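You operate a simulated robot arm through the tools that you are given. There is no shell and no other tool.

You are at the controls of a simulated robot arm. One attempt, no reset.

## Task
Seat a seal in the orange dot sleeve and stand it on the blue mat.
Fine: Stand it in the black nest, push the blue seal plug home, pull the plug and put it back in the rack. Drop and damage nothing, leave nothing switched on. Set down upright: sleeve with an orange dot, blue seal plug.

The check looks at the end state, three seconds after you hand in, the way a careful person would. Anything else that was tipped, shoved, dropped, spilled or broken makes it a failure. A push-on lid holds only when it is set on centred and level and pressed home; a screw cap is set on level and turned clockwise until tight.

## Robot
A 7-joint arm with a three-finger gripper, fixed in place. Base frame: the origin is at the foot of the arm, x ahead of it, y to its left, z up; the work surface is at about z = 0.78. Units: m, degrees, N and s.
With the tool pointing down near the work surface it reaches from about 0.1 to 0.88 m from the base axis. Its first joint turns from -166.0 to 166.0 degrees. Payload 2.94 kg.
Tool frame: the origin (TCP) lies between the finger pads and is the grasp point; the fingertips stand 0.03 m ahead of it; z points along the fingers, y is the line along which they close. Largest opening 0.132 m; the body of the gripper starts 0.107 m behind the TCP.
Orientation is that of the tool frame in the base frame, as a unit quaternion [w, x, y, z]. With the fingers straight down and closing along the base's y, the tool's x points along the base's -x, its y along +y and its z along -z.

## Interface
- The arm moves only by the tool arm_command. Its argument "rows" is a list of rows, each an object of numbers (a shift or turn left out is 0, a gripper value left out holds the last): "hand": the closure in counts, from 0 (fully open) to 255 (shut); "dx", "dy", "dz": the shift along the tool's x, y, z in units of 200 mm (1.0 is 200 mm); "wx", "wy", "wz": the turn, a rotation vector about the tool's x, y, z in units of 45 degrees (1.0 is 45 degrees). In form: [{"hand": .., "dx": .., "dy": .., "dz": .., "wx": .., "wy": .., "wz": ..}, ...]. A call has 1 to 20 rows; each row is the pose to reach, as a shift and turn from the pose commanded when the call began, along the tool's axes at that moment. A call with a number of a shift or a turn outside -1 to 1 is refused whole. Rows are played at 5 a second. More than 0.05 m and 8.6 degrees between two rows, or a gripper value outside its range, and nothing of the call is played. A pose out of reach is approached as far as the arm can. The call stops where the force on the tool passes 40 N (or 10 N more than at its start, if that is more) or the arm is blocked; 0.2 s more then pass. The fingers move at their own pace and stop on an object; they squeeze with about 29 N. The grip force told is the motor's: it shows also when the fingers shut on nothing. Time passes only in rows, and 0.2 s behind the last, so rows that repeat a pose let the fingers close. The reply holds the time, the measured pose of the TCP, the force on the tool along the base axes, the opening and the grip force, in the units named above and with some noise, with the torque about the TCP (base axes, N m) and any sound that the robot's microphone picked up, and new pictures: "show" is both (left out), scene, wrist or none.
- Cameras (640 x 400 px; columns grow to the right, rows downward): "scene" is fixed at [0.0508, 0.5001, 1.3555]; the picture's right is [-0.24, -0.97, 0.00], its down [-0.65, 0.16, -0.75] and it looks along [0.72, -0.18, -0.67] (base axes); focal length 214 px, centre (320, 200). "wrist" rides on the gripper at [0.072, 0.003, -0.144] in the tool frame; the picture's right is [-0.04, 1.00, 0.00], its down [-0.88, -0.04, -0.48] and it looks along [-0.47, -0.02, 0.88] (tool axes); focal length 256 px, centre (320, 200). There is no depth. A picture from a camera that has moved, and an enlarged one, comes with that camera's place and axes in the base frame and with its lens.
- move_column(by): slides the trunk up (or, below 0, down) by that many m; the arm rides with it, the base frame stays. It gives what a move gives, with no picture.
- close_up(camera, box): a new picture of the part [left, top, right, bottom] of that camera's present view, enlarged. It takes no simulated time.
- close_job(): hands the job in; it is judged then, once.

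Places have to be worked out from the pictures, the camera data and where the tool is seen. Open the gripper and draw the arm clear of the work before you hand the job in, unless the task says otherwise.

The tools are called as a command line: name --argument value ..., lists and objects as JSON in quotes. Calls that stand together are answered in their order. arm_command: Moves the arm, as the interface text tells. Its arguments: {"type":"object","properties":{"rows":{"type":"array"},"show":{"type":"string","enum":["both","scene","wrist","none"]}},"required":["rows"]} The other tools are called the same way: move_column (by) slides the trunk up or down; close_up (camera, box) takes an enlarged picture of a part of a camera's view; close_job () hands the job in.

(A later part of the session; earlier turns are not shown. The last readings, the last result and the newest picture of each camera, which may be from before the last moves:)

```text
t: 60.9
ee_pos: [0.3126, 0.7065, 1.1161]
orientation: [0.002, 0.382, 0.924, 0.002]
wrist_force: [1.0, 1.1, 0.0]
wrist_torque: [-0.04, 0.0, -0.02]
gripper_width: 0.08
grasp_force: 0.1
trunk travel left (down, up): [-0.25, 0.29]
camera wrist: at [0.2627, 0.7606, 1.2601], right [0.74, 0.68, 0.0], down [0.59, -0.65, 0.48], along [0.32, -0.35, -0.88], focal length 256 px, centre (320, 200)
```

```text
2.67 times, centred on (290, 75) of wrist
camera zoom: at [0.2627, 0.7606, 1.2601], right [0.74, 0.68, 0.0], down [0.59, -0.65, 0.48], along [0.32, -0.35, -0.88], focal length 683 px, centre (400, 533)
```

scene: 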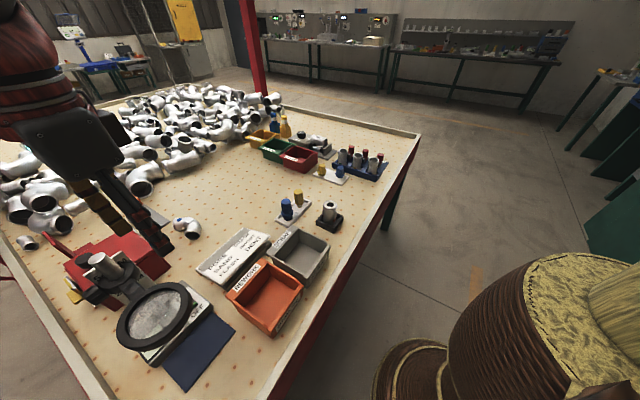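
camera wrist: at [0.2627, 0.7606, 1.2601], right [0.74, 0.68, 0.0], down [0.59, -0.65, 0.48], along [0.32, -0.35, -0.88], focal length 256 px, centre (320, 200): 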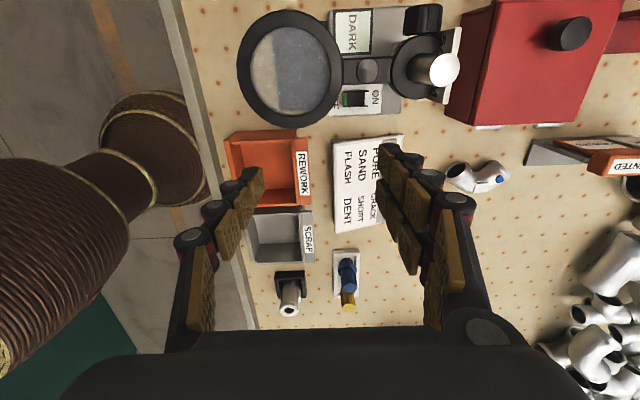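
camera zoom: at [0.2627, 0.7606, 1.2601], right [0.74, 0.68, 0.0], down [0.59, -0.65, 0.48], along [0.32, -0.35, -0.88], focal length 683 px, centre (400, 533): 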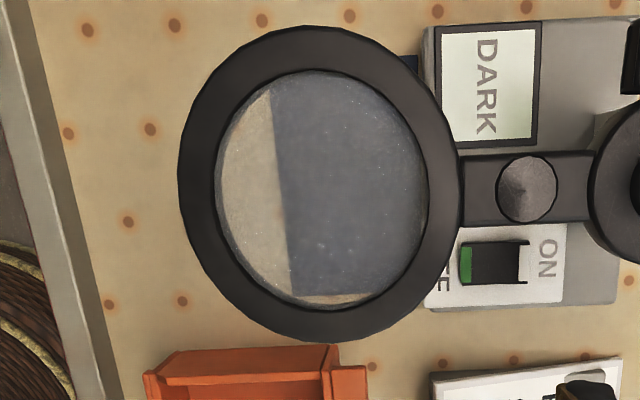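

The mat's near corner is about (0.263, 0.656), spanning about 90 by 128 mm, with the magnifier over its middle. I'll pick the sleeve with the hand tilted about 52° back toward the table edge and slide it in under the magnifier, so first I return above the nest at yaw +45°.

arm_command --rows '[{"dx": -0.14, "dy": -0.03, "wz": -0.14}, {"dx": -0.28, "dy": -0.06, "wz": -0.28}, {"dx": -0.42, "dy": -0.09, "wz": -0.42}, {"dx": -0.56, "dy": -0.12, "wz": -0.56}, {"dx": -0.7, "dy": -0.15, "wz": -0.7}, {"dx": -0.85, "dy": -0.18, "wz": -0.85}, {"dx": -1.0, "dy": -0.22, "wz": -1.0}, {"dx": -1.0, "dy": -0.22, "wz": -1.0}]' --show "none"

arm_command --rows '[{"dx": -0.09, "dy": -0.134, "wz": -0.14}, {"dx": -0.18, "dy": -0.27, "wz": -0.28}, {"dx": -0.27, "dy": -0.4, "wz": -0.42}, {"dx": -0.36, "dy": -0.54, "wz": -0.56}, {"dx": -0.45, "dy": -0.67, "wz": -0.7}, {"dx": -0.54, "dy": -0.81, "wz": -0.85}, {"dx": -0.628, "dy": -0.942, "wz": -1.0}, {"dx": -0.628, "dy": -0.942, "wz": -1.0}]'

close_up --camera "wrist" --box '[270, 90, 370, 170]'

```text
t: 62.7
ee_pos: [0.4239, 0.5326, 1.1167]
orientation: [0.002, -0.001, 1.0, 0.001]
wrist_force: [-0.7, -0.5, 0.4]
wrist_torque: [0.05, 0.01, 0.01]
gripper_width: 0.0801
grasp_force: 0.1
trunk travel left (down, up): [-0.25, 0.29]
```

```text
t: 64.5
ee_pos: [0.5522, 0.3437, 1.1174]
orientation: [0.001, -0.384, 0.924, 0.001]
wrist_force: [0.5, -0.5, -0.1]
wrist_torque: [0.0, 0.03, 0.01]
gripper_width: 0.08
grasp_force: 0.0
trunk travel left (down, up): [-0.25, 0.29]
camera wrist: at [0.4964, 0.2946, 1.26], right [-0.68, 0.74, 0.0], down [0.65, 0.59, 0.48], along [0.35, 0.32, -0.88], focal length 256 px, centre (320, 200)
```

scene: 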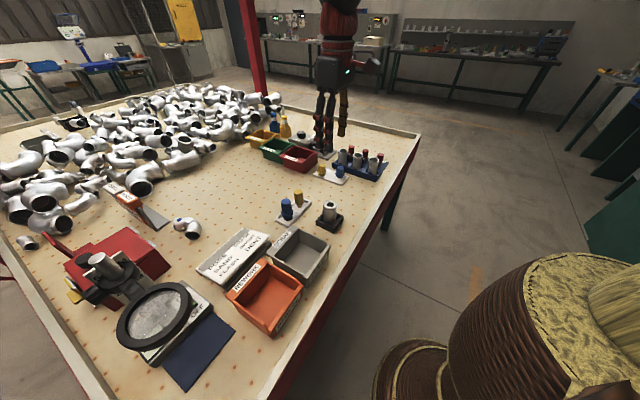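
wrist: 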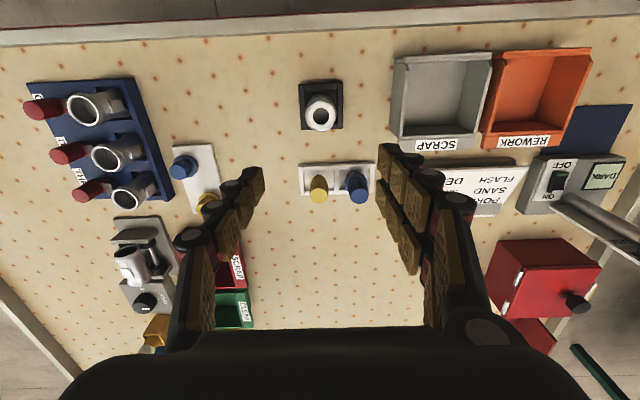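

```text
5.00 times, centred on (320, 130) of wrist
camera zoom: at [0.4964, 0.2946, 1.26], right [-0.68, 0.74, 0.0], down [0.65, 0.59, 0.48], along [0.35, 0.32, -0.88], focal length 1280 px, centre (320, 550)
```

zoom: 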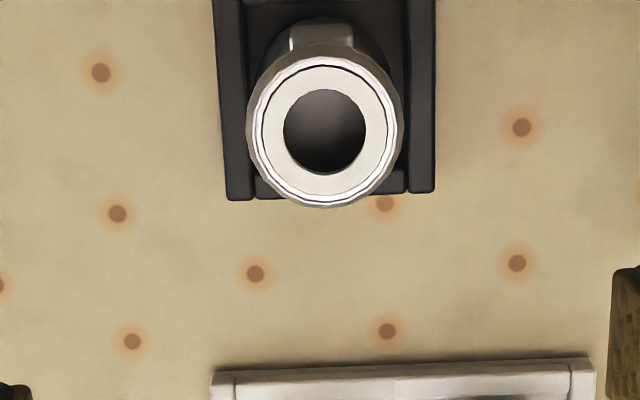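

The seal is clearly seated level in the sleeve mouth, and the mat is visible here at upper right. I zoom there for a second estimate of the mat and magnifier.

close_up --camera "wrist" --box '[480, 60, 640, 240]'

```text
2.22 times, centred on (560, 150) of wrist
camera zoom: at [0.4964, 0.2946, 1.26], right [-0.68, 0.74, 0.0], down [0.65, 0.59, 0.48], along [0.35, 0.32, -0.88], focal length 569 px, centre (-213, 311)
```

zoom: 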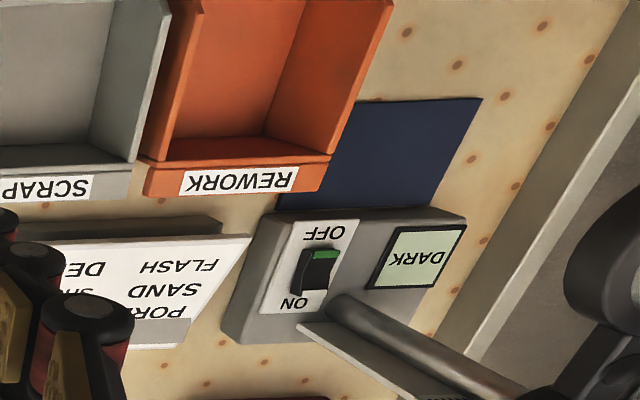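

The mat centre comes out near (0.247, 0.729), agreeing with the earlier estimate. I now tilt the hand 45° back toward the table edge (toward tool +x) while lowering somewhat over the sleeve.

arm_command --rows '[{"dx": 0.0125, "dy": 0.01, "dz": 0.06, "wy": -0.14, "hand": 110}, {"dx": 0.0125, "dy": 0.01, "dz": 0.12, "wy": -0.28}, {"dx": 0.0125, "dy": 0.01, "dz": 0.18, "wy": -0.42}, {"dx": 0.0125, "dy": 0.01, "dz": 0.24, "wy": -0.56}, {"dx": 0.0125, "dy": 0.01, "dz": 0.3, "wy": -0.7}, {"dx": 0.0125, "dy": 0.01, "dz": 0.36, "wy": -0.85}, {"dx": 0.0125, "dy": 0.01, "dz": 0.4, "wy": -1.0}, {"dx": 0.0125, "dy": 0.01, "dz": 0.4, "wy": -1.0}]'

```text
t: 66.3
ee_pos: [0.5474, 0.3453, 1.0364]
orientation: [0.356, -0.353, 0.853, 0.147]
wrist_force: [1.0, -0.6, -0.3]
wrist_torque: [0.03, 0.0, -0.01]
gripper_width: 0.075
grasp_force: 0.2
trunk travel left (down, up): [-0.25, 0.29]
camera wrist: at [0.4357, 0.2406, 1.0865], right [-0.68, 0.73, 0.03], down [0.22, 0.17, 0.96], along [0.69, 0.66, -0.28], focal length 256 px, centre (320, 200)
```

scene: 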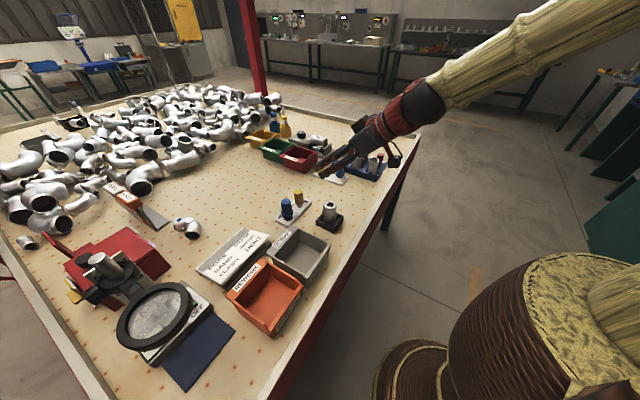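
wrist: 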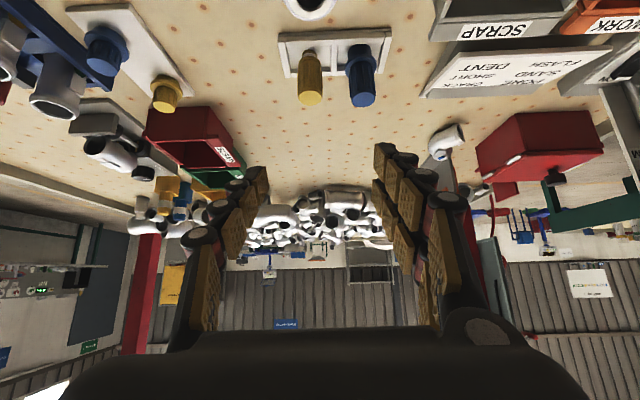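

The 45° tilt worked cleanly. I add 10° more, for 55° total, to gain clearance under the magnifier.

arm_command --rows '[{"wy": -0.11}, {"wy": -0.222}, {"wy": -0.222}]' --show "none"

arm_command --rows '[{"dx": 0.1, "dz": 0.07}, {"dx": 0.2, "dz": 0.14}, {"dx": 0.3, "dz": 0.21}, {"dx": 0.41, "dz": 0.287}, {"dx": 0.41, "dz": 0.287}]'

close_up --camera "scene" --box '[290, 140, 400, 240]'

```text
t: 67.1
ee_pos: [0.5465, 0.3445, 1.036]
orientation: [0.428, -0.34, 0.819, 0.177]
wrist_force: [1.1, -0.1, -0.4]
wrist_torque: [0.0, 0.01, 0.02]
gripper_width: 0.0752
grasp_force: 0.0
trunk travel left (down, up): [-0.25, 0.29]
```

```text
t: 68.3
ee_pos: [0.5463, 0.3462, 0.9361]
orientation: [0.428, -0.34, 0.818, 0.178]
wrist_force: [0.4, -0.2, 0.8]
wrist_torque: [-0.03, 0.02, 0.01]
gripper_width: 0.0753
grasp_force: 0.0
trunk travel left (down, up): [-0.25, 0.29]
camera wrist: at [0.4298, 0.2368, 0.9582], right [-0.69, 0.72, 0.03], down [0.1, 0.05, 0.99], along [0.72, 0.69, -0.11], focal length 256 px, centre (320, 200)
```

scene: 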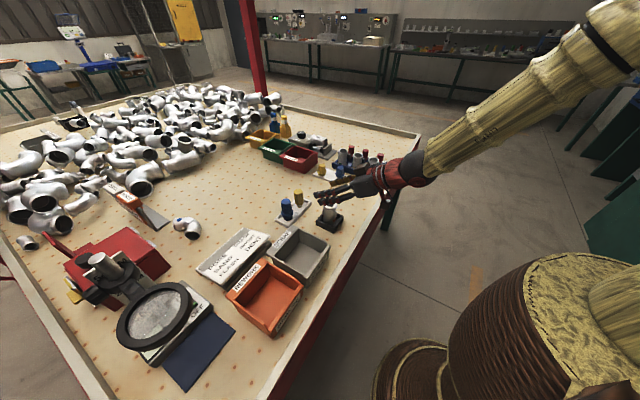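
wrist: 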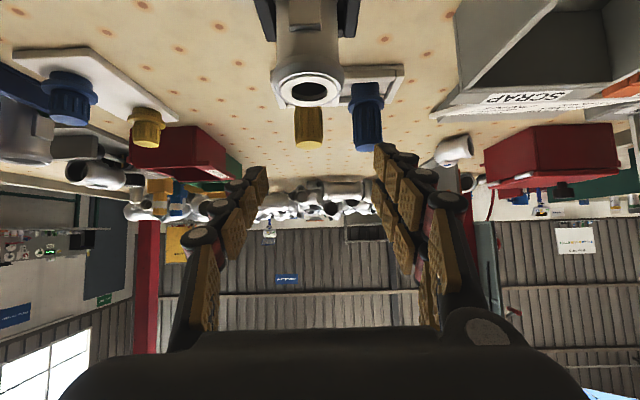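

```text
4.00 times, centred on (345, 190) of scene
camera zoom: at [0.0508, 0.5001, 1.3555], right [-0.24, -0.97, 0.0], down [-0.65, 0.16, -0.75], along [0.72, -0.18, -0.67], focal length 858 px, centre (220, 240)
```

zoom: 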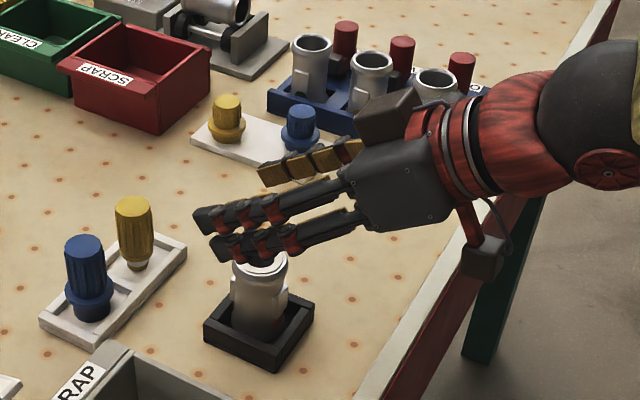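

The tilted hand is over the sleeve with good clearance. I zoom on the rim to check lateral centring before descending.

close_up --camera "wrist" --box '[240, 20, 400, 180]'

```text
2.50 times, centred on (320, 100) of wrist
camera zoom: at [0.4298, 0.2368, 0.9582], right [-0.69, 0.72, 0.03], down [0.1, 0.05, 0.99], along [0.72, 0.69, -0.11], focal length 640 px, centre (320, 450)
```

zoom: 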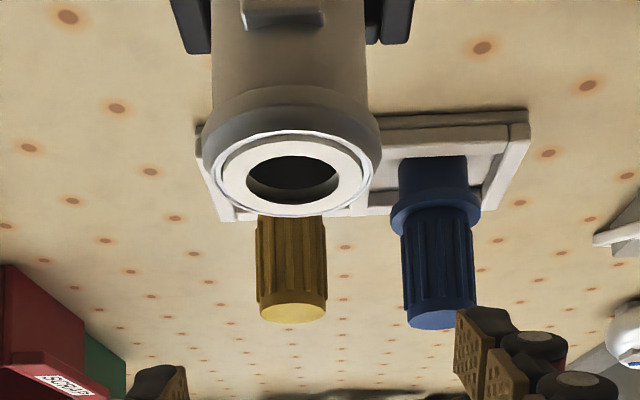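

The sleeve sits about 5 mm toward tool -y, so I correct that while descending to the rim height.

arm_command --rows '[{"dy": -0.025}, {"dx": 0.08, "dy": -0.025, "dz": 0.058}, {"dx": 0.16, "dy": -0.025, "dz": 0.117}, {"dx": 0.2, "dy": -0.025, "dz": 0.147}, {"dx": 0.2, "dy": -0.025, "dz": 0.147}]'

close_up --camera "wrist" --box '[240, 60, 400, 220]'

close_up --camera "scene" --box '[290, 160, 400, 240]'

```text
t: 69.5
ee_pos: [0.5507, 0.3427, 0.8861]
orientation: [0.428, -0.339, 0.819, 0.176]
wrist_force: [0.1, -0.4, 0.7]
wrist_torque: [0.01, -0.01, -0.02]
gripper_width: 0.0752
grasp_force: 0.1
trunk travel left (down, up): [-0.25, 0.29]
camera wrist: at [0.4342, 0.2336, 0.9077], right [-0.69, 0.72, 0.03], down [0.1, 0.05, 0.99], along [0.72, 0.69, -0.11], focal length 256 px, centre (320, 200)
```

scene: 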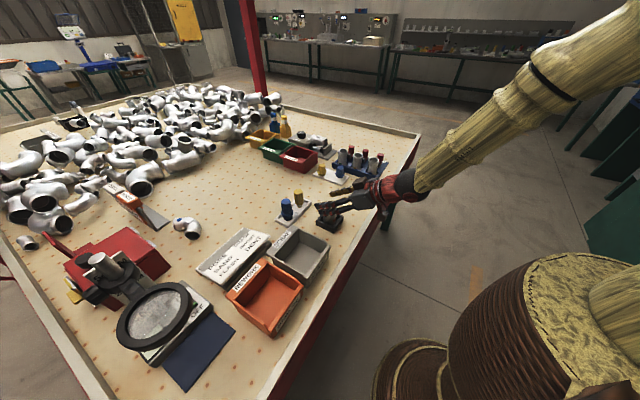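
wrist: 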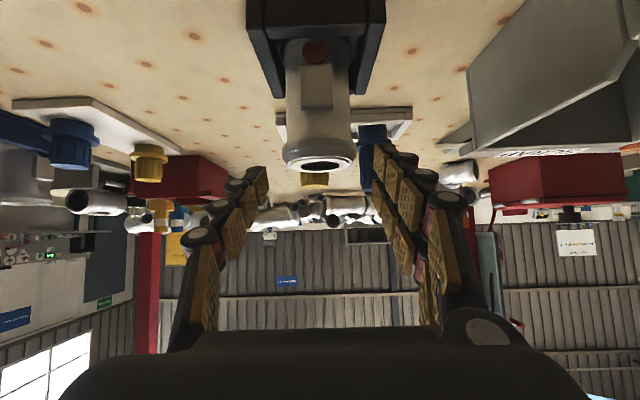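

```text
2.50 times, centred on (320, 140) of wrist
camera zoom: at [0.4342, 0.2336, 0.9077], right [-0.69, 0.72, 0.03], down [0.1, 0.05, 0.99], along [0.72, 0.69, -0.11], focal length 640 px, centre (320, 350)
```

zoom: 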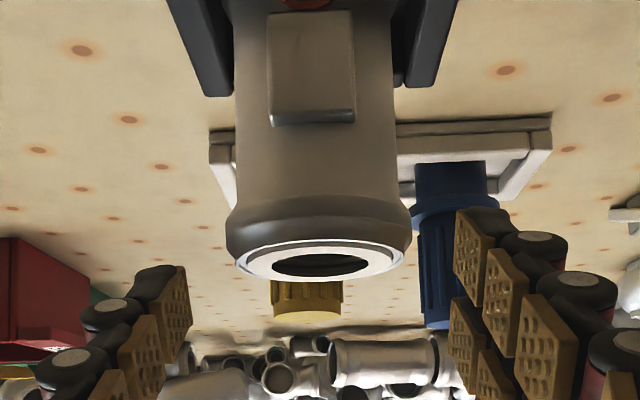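

```text
5.00 times, centred on (345, 200) of scene
camera zoom: at [0.0508, 0.5001, 1.3555], right [-0.24, -0.97, 0.0], down [-0.65, 0.16, -0.75], along [0.72, -0.18, -0.67], focal length 1072 px, centre (195, 200)
```

zoom: 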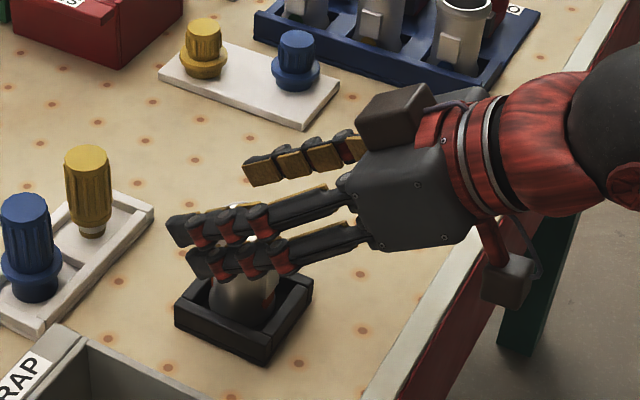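

Laterally centred now, and the rim top is about 17 mm below the TCP level. I descend 26 mm so the pads meet the rim band, then close.

arm_command --rows '[{"dx": 0.04, "dz": 0.028}, {"dx": 0.08, "dz": 0.056}, {"dx": 0.1065, "dz": 0.0746}, {"dx": 0.1065, "dz": 0.0746}]'

close_up --camera "wrist" --box '[240, 60, 400, 260]'

close_up --camera "scene" --box '[290, 160, 400, 240]'

```text
t: 70.5
ee_pos: [0.551, 0.342, 0.8605]
orientation: [0.428, -0.339, 0.819, 0.177]
wrist_force: [-0.3, -0.1, 0.4]
wrist_torque: [-0.01, -0.02, 0.0]
gripper_width: 0.0752
grasp_force: 0.1
trunk travel left (down, up): [-0.25, 0.29]
camera wrist: at [0.4351, 0.2331, 0.8834], right [-0.69, 0.72, 0.03], down [0.1, 0.05, 0.99], along [0.72, 0.69, -0.11], focal length 256 px, centre (320, 200)
```

scene: 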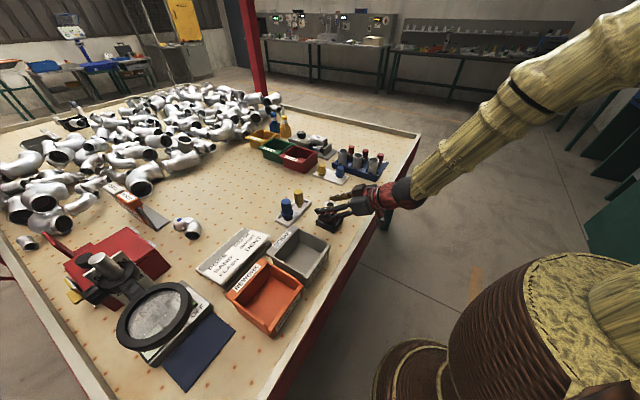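
wrist: 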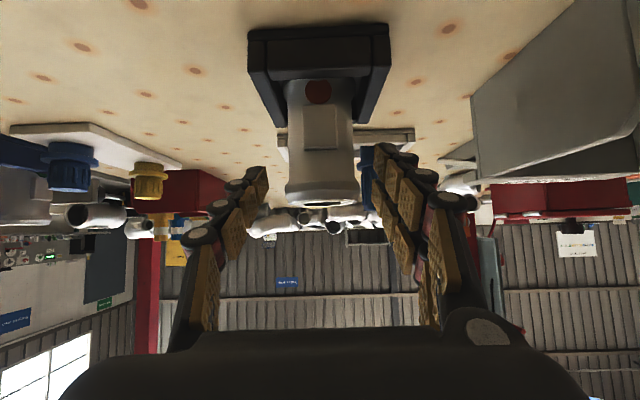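

```text
2.00 times, centred on (320, 160) of wrist
camera zoom: at [0.4351, 0.2331, 0.8834], right [-0.69, 0.72, 0.03], down [0.1, 0.05, 0.99], along [0.72, 0.69, -0.11], focal length 512 px, centre (320, 280)
```

zoom: 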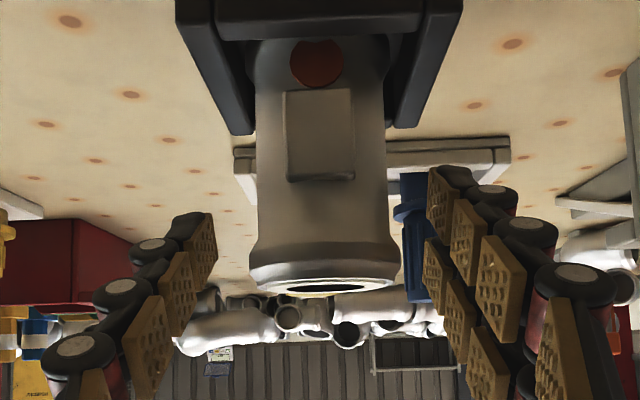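

```text
5.00 times, centred on (345, 200) of scene
camera zoom: at [0.0508, 0.5001, 1.3555], right [-0.24, -0.97, 0.0], down [-0.65, 0.16, -0.75], along [0.72, -0.18, -0.67], focal length 1072 px, centre (195, 200)
```

zoom: 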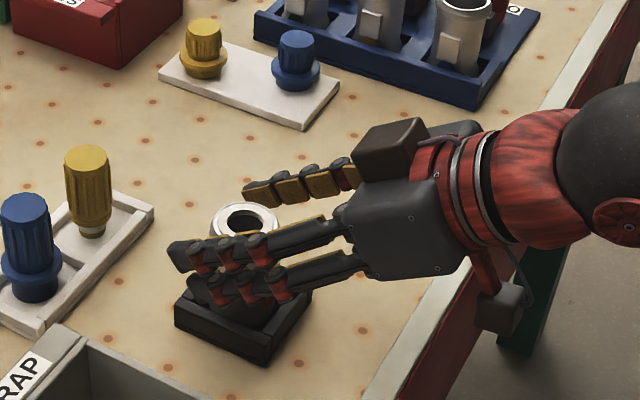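

The pads bracket the rim band and the sleeve depth matches the TCP to about 2 mm. I close the gripper.

arm_command --rows '[{"hand": 140}, {"hand": 160}, {"hand": 255}, {"hand": 255}, {"hand": 255}, {"hand": 255}]'

close_up --camera "wrist" --box '[240, 60, 400, 260]'

close_up --camera "scene" --box '[290, 160, 400, 240]'

```text
t: 71.9
ee_pos: [0.551, 0.3424, 0.8612]
orientation: [0.427, -0.34, 0.819, 0.177]
wrist_force: [-1.3, 0.9, 0.9]
wrist_torque: [0.08, 0.1, 0.0]
gripper_width: 0.0461
grasp_force: 29.2
trunk travel left (down, up): [-0.25, 0.29]
camera wrist: at [0.4349, 0.2332, 0.8834], right [-0.69, 0.72, 0.03], down [0.1, 0.05, 0.99], along [0.72, 0.69, -0.11], focal length 256 px, centre (320, 200)
```

scene: 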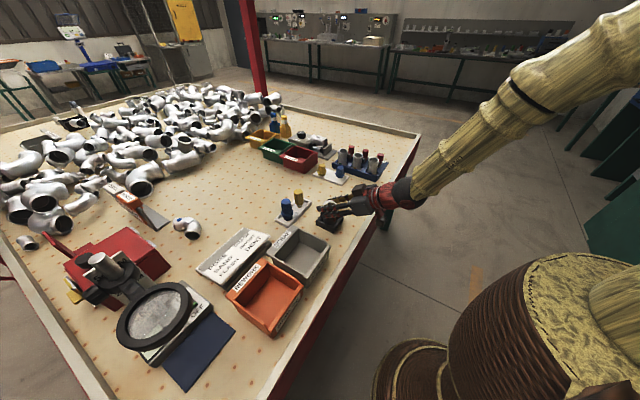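
wrist: 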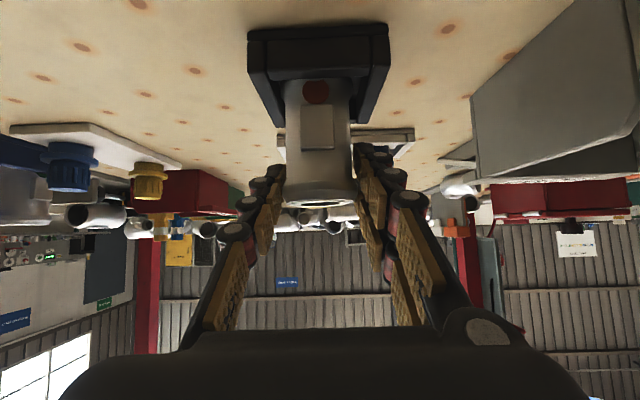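

```text
2.00 times, centred on (320, 160) of wrist
camera zoom: at [0.4349, 0.2332, 0.8834], right [-0.69, 0.72, 0.03], down [0.1, 0.05, 0.99], along [0.72, 0.69, -0.11], focal length 512 px, centre (320, 280)
```

zoom: 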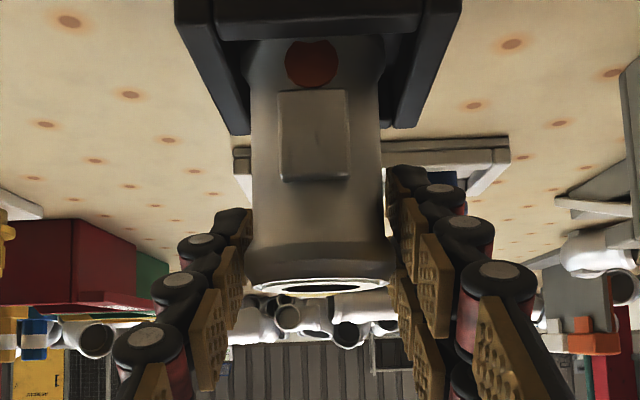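

```text
5.00 times, centred on (345, 200) of scene
camera zoom: at [0.0508, 0.5001, 1.3555], right [-0.24, -0.97, 0.0], down [-0.65, 0.16, -0.75], along [0.72, -0.18, -0.67], focal length 1072 px, centre (195, 200)
```

zoom: 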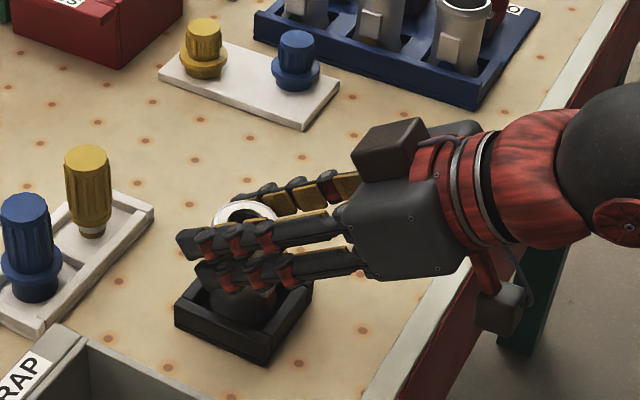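

Gripped at 46.1 mm with negligible load. I lift straight up 30 mm first to confirm the sleeve hangs upright.

arm_command --rows '[{"dx": -0.03, "dz": -0.021}, {"dx": -0.06, "dz": -0.042}, {"dx": -0.09, "dz": -0.063}, {"dx": -0.123, "dz": -0.086}, {"dx": -0.123, "dz": -0.086}]'

close_up --camera "scene" --box '[290, 160, 400, 240]'

close_up --camera "wrist" --box '[240, 60, 400, 260]'

```text
t: 73.1
ee_pos: [0.5514, 0.3416, 0.891]
orientation: [0.428, -0.339, 0.819, 0.176]
wrist_force: [0.3, 0.7, -3.2]
wrist_torque: [0.01, 0.02, -0.03]
gripper_width: 0.0465
grasp_force: 28.8
trunk travel left (down, up): [-0.25, 0.29]
camera wrist: at [0.4354, 0.2332, 0.9138], right [-0.69, 0.72, 0.03], down [0.1, 0.05, 0.99], along [0.72, 0.69, -0.11], focal length 256 px, centre (320, 200)
```

scene: 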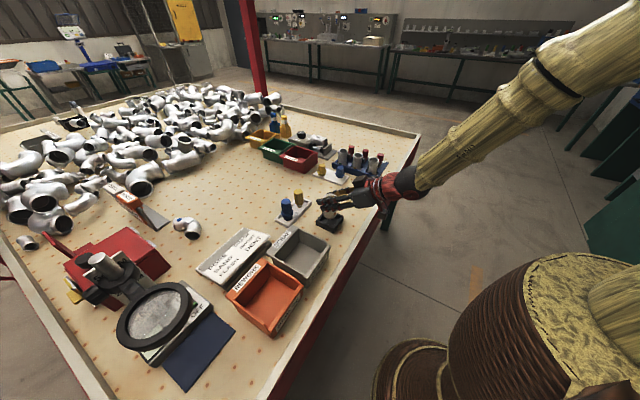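
wrist: 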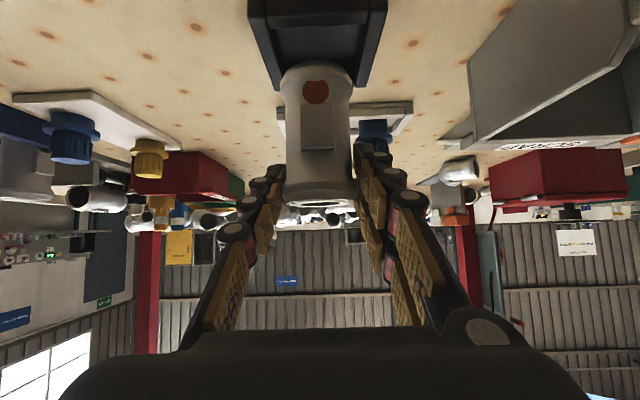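

```text
5.00 times, centred on (345, 200) of scene
camera zoom: at [0.0508, 0.5001, 1.3555], right [-0.24, -0.97, 0.0], down [-0.65, 0.16, -0.75], along [0.72, -0.18, -0.67], focal length 1072 px, centre (195, 200)
```

zoom: 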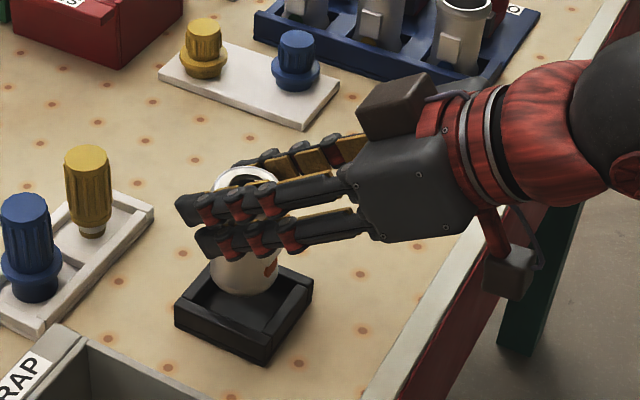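

```text
2.00 times, centred on (320, 160) of wrist
camera zoom: at [0.4354, 0.2332, 0.9138], right [-0.69, 0.72, 0.03], down [0.1, 0.05, 0.99], along [0.72, 0.69, -0.11], focal length 512 px, centre (320, 280)
```

zoom: 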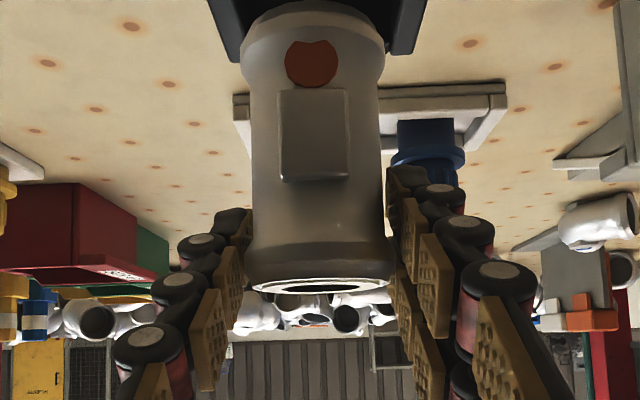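

The sleeve hangs vertical, weight 3.7 N, dot visibly orange. I lift to a transit height about 140 mm higher.

arm_command --rows '[{"dx": -0.12, "dz": -0.084}, {"dx": -0.24, "dz": -0.168}, {"dx": -0.36, "dz": -0.252}, {"dx": -0.48, "dz": -0.336}, {"dx": -0.573, "dz": -0.402}, {"dx": -0.573, "dz": -0.402}]' --show "scene"

arm_command --rows '[{"dx": 0.03, "dz": -0.042, "dy": 0.16}, {"dx": 0.06, "dz": -0.084, "dy": 0.33}, {"dx": 0.09, "dz": -0.125, "dy": 0.5}, {"dx": 0.12, "dz": -0.167, "dy": 0.67}, {"dx": 0.15, "dz": -0.21, "dy": 0.84}, {"dx": 0.175, "dz": -0.25, "dy": 1.0}, {"dx": 0.175, "dz": -0.25, "dy": 1.0}]'

```text
t: 74.5
ee_pos: [0.5494, 0.3403, 1.0315]
orientation: [0.428, -0.339, 0.819, 0.177]
wrist_force: [0.7, -0.4, -4.5]
wrist_torque: [-0.02, -0.03, -0.04]
gripper_width: 0.0466
grasp_force: 29.2
trunk travel left (down, up): [-0.25, 0.29]
```

scene: 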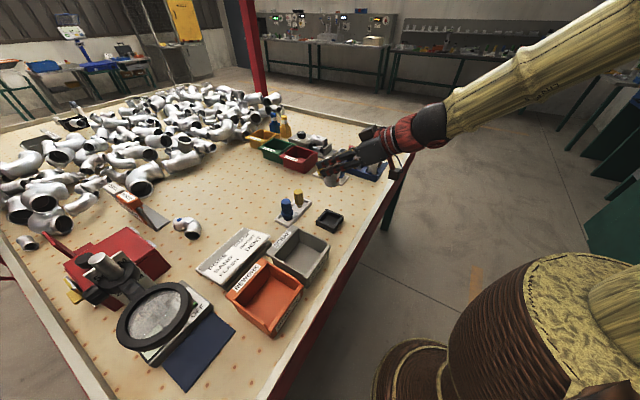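

```text
t: 76.1
ee_pos: [0.4453, 0.389, 1.0308]
orientation: [0.425, -0.342, 0.818, 0.181]
wrist_force: [-0.7, 0.2, -4.3]
wrist_torque: [0.01, 0.02, 0.0]
gripper_width: 0.0463
grasp_force: 29.1
out of reach, approached as far as the arm can: row 4, 5, 6, 7
trunk travel left (down, up): [-0.25, 0.29]
camera wrist: at [0.33, 0.2789, 1.0535], right [-0.69, 0.72, 0.04], down [0.11, 0.05, 0.99], along [0.71, 0.69, -0.11], focal length 256 px, centre (320, 200)
```

scene: 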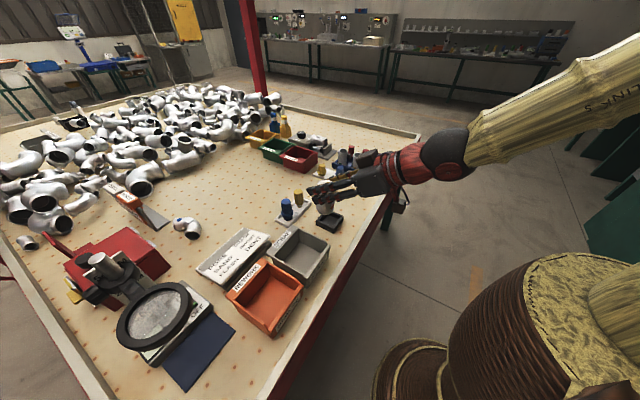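
wrist: 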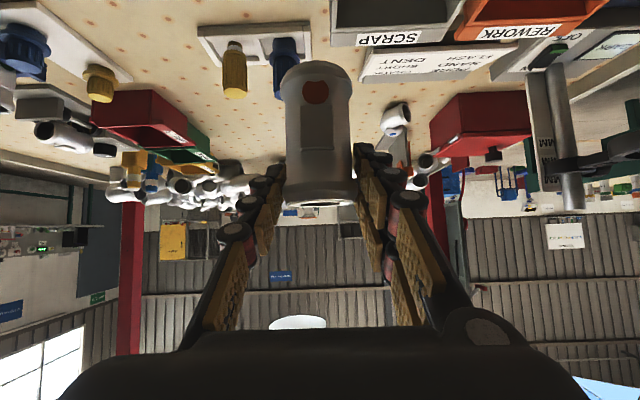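

The arm cannot fold that close to its base with this tilt, so it stopped short at (0.445, 0.389), still holding the sleeve. I move outward along +u by 100 mm to a larger radius, which is reachable, and check the pose.

arm_command --rows '[{"dx": -0.05, "dz": 0.07}, {"dx": -0.1, "dz": 0.14}, {"dx": -0.15, "dz": 0.21}, {"dx": -0.2, "dz": 0.28}, {"dx": -0.25, "dz": 0.35}, {"dx": -0.287, "dz": 0.41}, {"dx": -0.287, "dz": 0.41}, {"dx": -0.287, "dz": 0.41}]'

```text
t: 77.9
ee_pos: [0.5174, 0.4605, 1.0317]
orientation: [0.428, -0.34, 0.818, 0.178]
wrist_force: [-0.6, 0.1, -3.2]
wrist_torque: [0.0, 0.01, 0.04]
gripper_width: 0.0465
grasp_force: 28.7
trunk travel left (down, up): [-0.25, 0.29]
camera wrist: at [0.4023, 0.351, 1.0541], right [-0.69, 0.72, 0.04], down [0.11, 0.05, 0.99], along [0.72, 0.69, -0.11], focal length 256 px, centre (320, 200)
```

scene: 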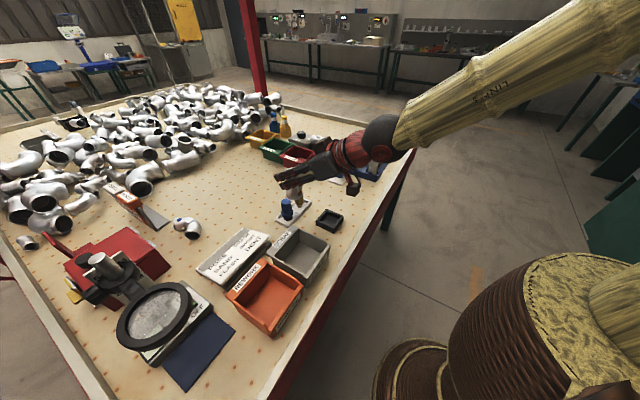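
wrist: 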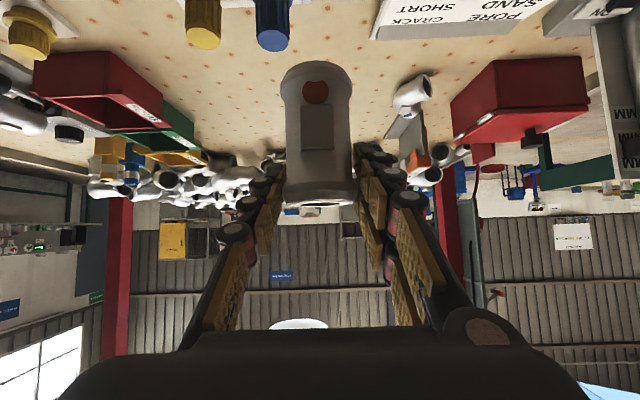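

The commanded pose follows the reached one, now (0.517, 0.4605), fully in reach. I swing around at a larger radius toward the mat side, first 150 mm along tool +y.

arm_command --rows '[{"dy": 0.17}, {"dy": 0.34}, {"dy": 0.51}, {"dy": 0.68}, {"dy": 0.767}, {"dy": 0.767}]' --show "none"

arm_command --rows '[{"dx": 0.027, "dy": 0.14, "dz": -0.038}, {"dx": 0.054, "dy": 0.28, "dz": -0.077}, {"dx": 0.08, "dy": 0.424, "dz": -0.115}, {"dx": 0.08, "dy": 0.424, "dz": -0.115}]'

```text
t: 79.3
ee_pos: [0.5069, 0.4653, 1.0258]
orientation: [0.423, -0.344, 0.818, 0.183]
wrist_force: [0.4, -0.1, -3.6]
wrist_torque: [0.02, -0.03, -0.03]
gripper_width: 0.0463
grasp_force: 29.5
out of reach, approached as far as the arm can: row 1, 2, 3, 4, 5, 6
trunk travel left (down, up): [-0.25, 0.29]
```

```text
t: 80.3
ee_pos: [0.5076, 0.4664, 1.0284]
orientation: [0.423, -0.344, 0.818, 0.183]
wrist_force: [-0.1, 0.5, -4.1]
wrist_torque: [-0.01, 0.0, -0.03]
gripper_width: 0.0464
grasp_force: 28.5
out of reach, approached as far as the arm can: row 1, 2, 3, 4
trunk travel left (down, up): [-0.25, 0.29]
camera wrist: at [0.3933, 0.3557, 1.0497], right [-0.7, 0.71, 0.04], down [0.12, 0.05, 0.99], along [0.71, 0.7, -0.12], focal length 256 px, centre (320, 200)
```

scene: 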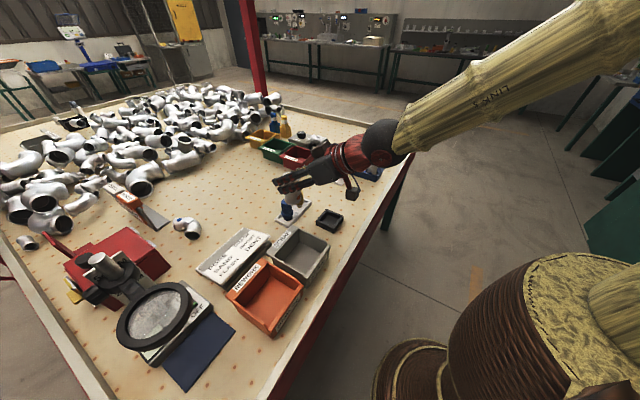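
wrist: 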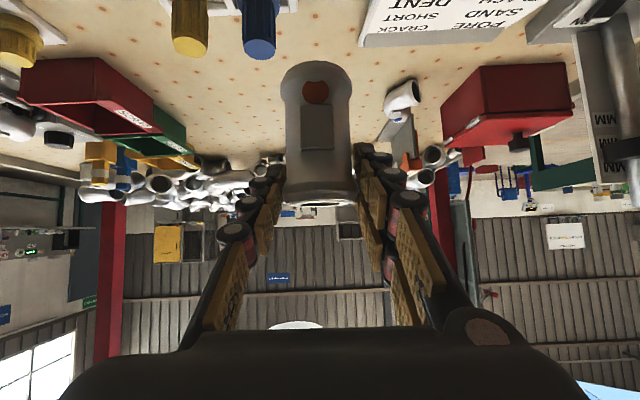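

A wrist limit appears when the hand's heading falls behind the arm's azimuth, so instead I swing about the base and yaw the tool with it. First leg: an extra 8° of yaw plus about 10° of swing.

arm_command --rows '[{"wx": -0.11, "wz": -0.077}, {"dx": 0.011, "dy": 0.155, "dz": -0.013, "wx": -0.166, "wz": -0.117}, {"dx": 0.021, "dy": 0.31, "dz": -0.026, "wx": -0.222, "wz": -0.156}, {"dx": 0.032, "dy": 0.465, "dz": -0.039, "wx": -0.278, "wz": -0.196}, {"dx": 0.043, "dy": 0.62, "dz": -0.052, "wx": -0.3345, "wy": 0.003, "wz": -0.2351}, {"dx": 0.043, "dy": 0.62, "dz": -0.052, "wx": -0.3345, "wy": 0.003, "wz": -0.2351}]'

```text
t: 81.7
ee_pos: [0.4124, 0.5461, 1.0237]
orientation: [0.394, -0.466, 0.754, 0.242]
wrist_force: [-0.4, -0.1, -3.8]
wrist_torque: [0.0, -0.01, -0.02]
gripper_width: 0.0464
grasp_force: 28.9
trunk travel left (down, up): [-0.25, 0.29]
camera wrist: at [0.3373, 0.4066, 1.0469], right [-0.88, 0.47, 0.03], down [0.08, 0.09, 0.99], along [0.46, 0.88, -0.11], focal length 256 px, centre (320, 200)
```

scene: 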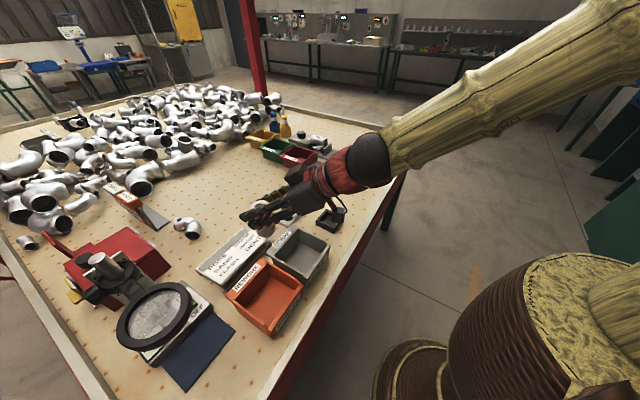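
wrist: 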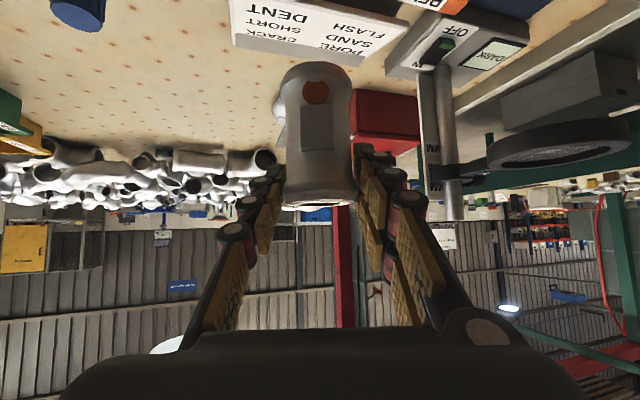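

The swing works, and the view gives the magnifier ring at about (0.246, 0.736, 0.964). I continue with a second 10° leg.

arm_command --rows '[{"dx": -0.007, "dy": 0.15, "dz": -0.004, "wx": -0.036, "wz": -0.025}, {"dx": -0.015, "dy": 0.3, "dz": -0.007, "wx": -0.073, "wz": -0.051}, {"dx": -0.022, "dy": 0.45, "dz": -0.01, "wx": -0.109, "wz": -0.076}, {"dx": -0.029, "dy": 0.5975, "dz": -0.014, "wx": -0.1458, "wz": -0.1016}, {"dx": -0.029, "dy": 0.5975, "dz": -0.014, "wx": -0.1458, "wz": -0.1016}]'

```text
t: 82.9
ee_pos: [0.3056, 0.5988, 1.0289]
orientation: [0.376, -0.518, 0.72, 0.269]
wrist_force: [-0.4, -0.5, -3.5]
wrist_torque: [-0.01, 0.04, 0.0]
gripper_width: 0.0464
grasp_force: 28.5
trunk travel left (down, up): [-0.25, 0.29]
camera wrist: at [0.2509, 0.4504, 1.0521], right [-0.94, 0.34, 0.03], down [0.07, 0.1, 0.99], along [0.34, 0.93, -0.12], focal length 256 px, centre (320, 200)
```

scene: 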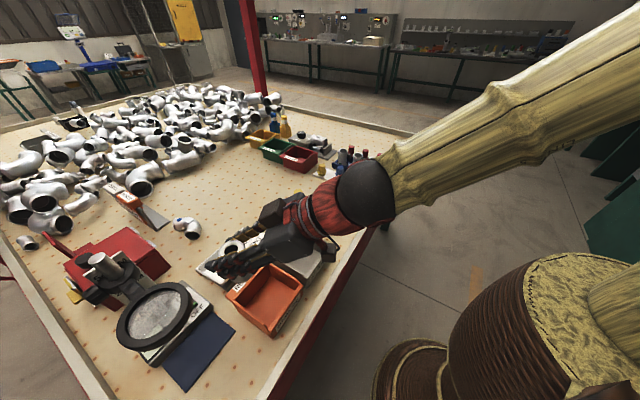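
wrist: 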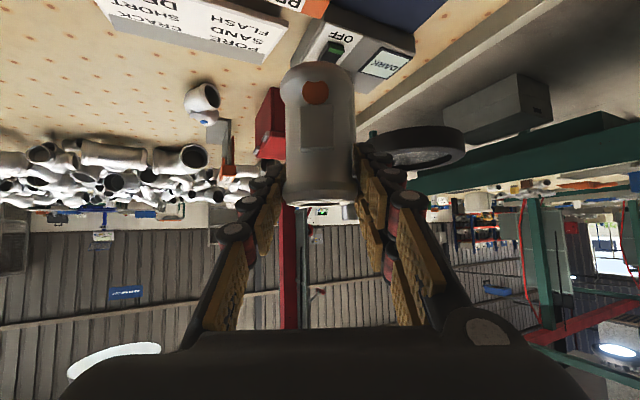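

The ring height is confirmed at about 0.964. I make the final swing leg to the approach point (0.189, 0.636), beside the mat and clear of ring and bin.

arm_command --rows '[{"dx": 0.001, "dy": 0.15, "dz": -0.002, "wx": -0.034, "wz": -0.024}, {"dx": 0.002, "dy": 0.3, "dz": -0.004, "wx": -0.068, "wz": -0.048}, {"dx": 0.004, "dy": 0.45, "dz": -0.006, "wx": -0.102, "wz": -0.072}, {"dx": 0.005, "dy": 0.6125, "dz": -0.0085, "wx": -0.1367, "wz": -0.0955}, {"dx": 0.005, "dy": 0.6125, "dz": -0.0085, "wx": -0.1367, "wz": -0.0955}]'

close_up --camera "wrist" --box '[200, 0, 440, 220]'

close_up --camera "scene" --box '[100, 230, 320, 400]'

```text
t: 84.1
ee_pos: [0.1867, 0.6357, 1.0309]
orientation: [0.357, -0.564, 0.685, 0.293]
wrist_force: [-0.6, 0.4, -3.8]
wrist_torque: [-0.02, 0.01, -0.02]
gripper_width: 0.0466
grasp_force: 28.9
trunk travel left (down, up): [-0.25, 0.29]
camera wrist: at [0.1522, 0.4813, 1.054], right [-0.98, 0.22, 0.03], down [0.06, 0.11, 0.99], along [0.21, 0.97, -0.12], focal length 256 px, centre (320, 200)
```

scene: 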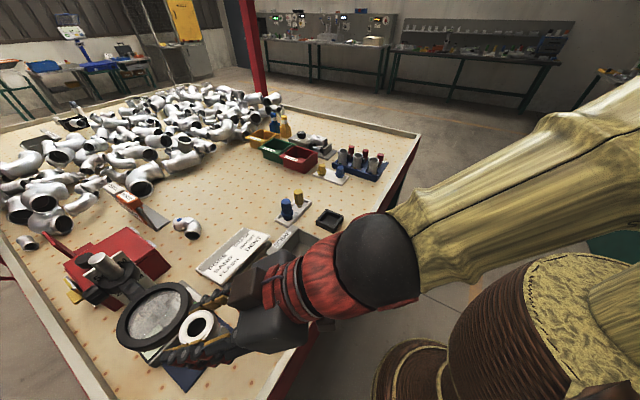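
wrist: 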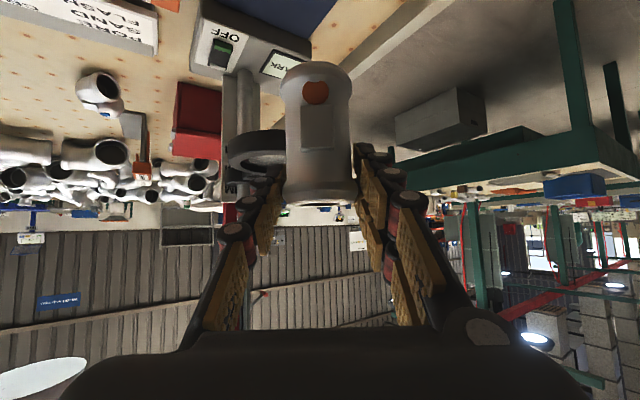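

```text
1.82 times, centred on (320, 110) of wrist
camera zoom: at [0.1522, 0.4813, 1.054], right [-0.98, 0.22, 0.03], down [0.06, 0.11, 0.99], along [0.21, 0.97, -0.12], focal length 465 px, centre (320, 364)
```

zoom: 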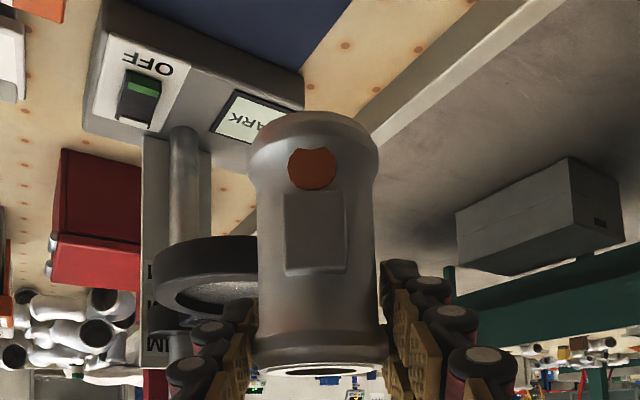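

```text
2.35 times, centred on (210, 315) of scene
camera zoom: at [0.0508, 0.5001, 1.3555], right [-0.24, -0.97, 0.0], down [-0.65, 0.16, -0.75], along [0.72, -0.18, -0.67], focal length 505 px, centre (579, -71)
```

zoom: 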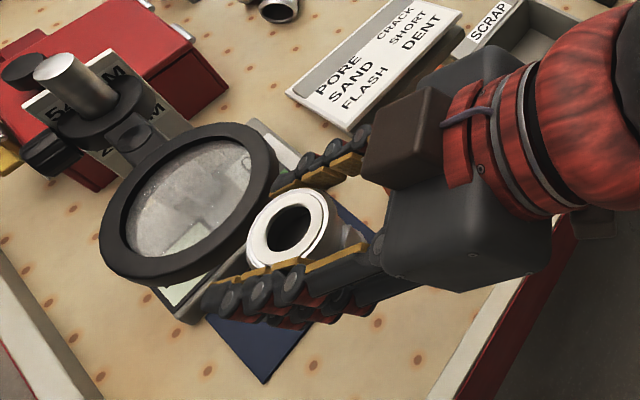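

The sleeve hangs vertical and clear of both ring and bins. I lower it vertically here in stages, first 80 mm.

arm_command --rows '[{"dx": 0.08, "dz": 0.056}, {"dx": 0.16, "dz": 0.113}, {"dx": 0.24, "dz": 0.169}, {"dx": 0.328, "dz": 0.23}, {"dx": 0.328, "dz": 0.23}]'

close_up --camera "scene" --box '[100, 230, 320, 400]'

```text
t: 85.3
ee_pos: [0.1954, 0.6368, 0.952]
orientation: [0.353, -0.566, 0.684, 0.295]
wrist_force: [0.2, -0.1, -3.8]
wrist_torque: [0.01, 0.0, 0.01]
gripper_width: 0.0465
grasp_force: 29.2
out of reach, approached as far as the arm can: row 4, 5
trunk travel left (down, up): [-0.25, 0.29]
camera wrist: at [0.1616, 0.4827, 0.9743], right [-0.98, 0.21, 0.04], down [0.06, 0.11, 0.99], along [0.2, 0.97, -0.12], focal length 256 px, centre (320, 200)
```

scene: 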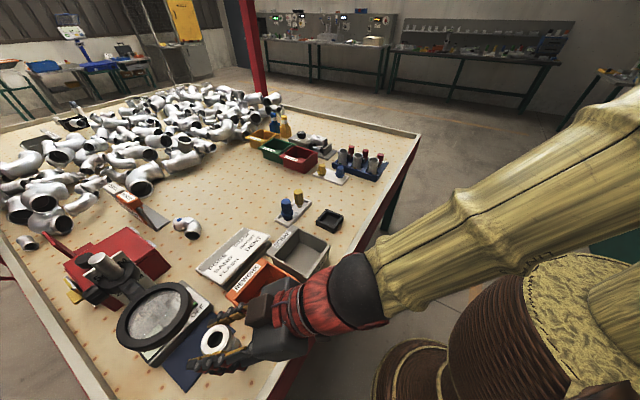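
wrist: 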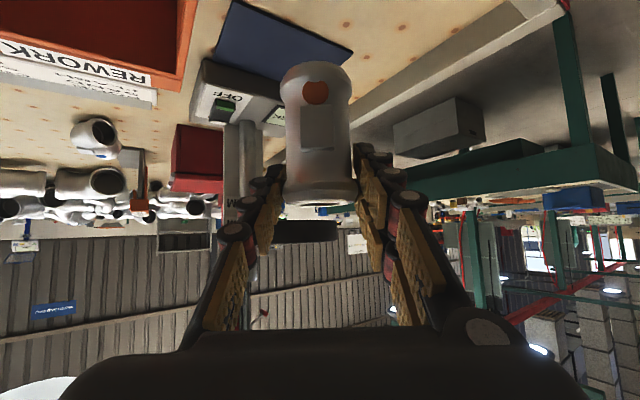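

```text
2.35 times, centred on (210, 315) of scene
camera zoom: at [0.0508, 0.5001, 1.3555], right [-0.24, -0.97, 0.0], down [-0.65, 0.16, -0.75], along [0.72, -0.18, -0.67], focal length 505 px, centre (579, -71)
```

zoom: 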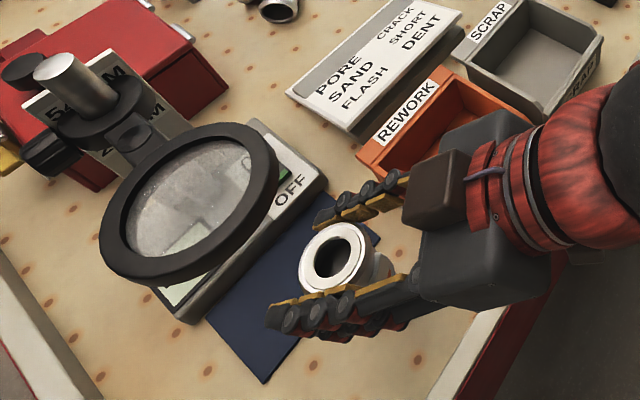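

The sleeve is beside the mat at z 0.952, where a wrist limit stops further lowering. The trunk can lower the whole arm without changing the joints, so I slide it down 40 mm and check.

move_column --by -0.04

close_up --camera "scene" --box '[100, 230, 320, 400]'

close_up --camera "wrist" --box '[180, 0, 460, 220]'

```text
t: 86.1
ee_pos: [0.1939, 0.6373, 0.9116]
orientation: [0.354, -0.566, 0.683, 0.296]
wrist_force: [-0.2, -0.6, -4.5]
wrist_torque: [-0.02, 0.04, -0.01]
gripper_width: 0.0467
grasp_force: 28.7
trunk travel left (down, up): [-0.21, 0.33]
```

```text
2.35 times, centred on (210, 315) of scene
camera zoom: at [0.0508, 0.5001, 1.3555], right [-0.24, -0.97, 0.0], down [-0.65, 0.16, -0.75], along [0.72, -0.18, -0.67], focal length 505 px, centre (579, -71)
```

zoom: 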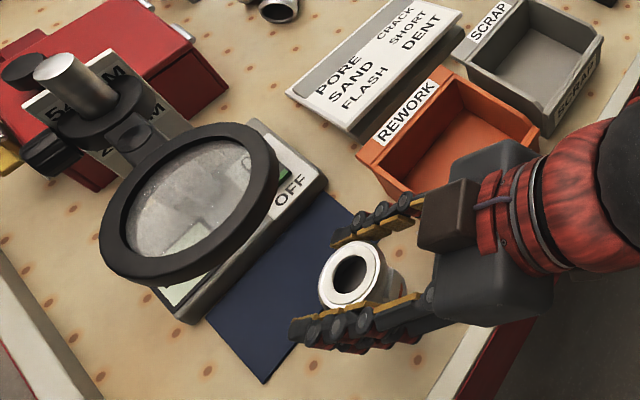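

```text
1.82 times, centred on (320, 110) of wrist
camera zoom: at [0.1614, 0.4827, 0.9349], right [-0.98, 0.21, 0.04], down [0.06, 0.11, 0.99], along [0.2, 0.97, -0.12], focal length 465 px, centre (320, 364)
```

zoom: 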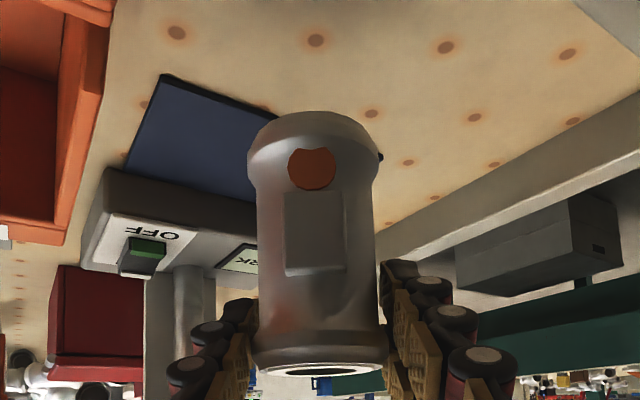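

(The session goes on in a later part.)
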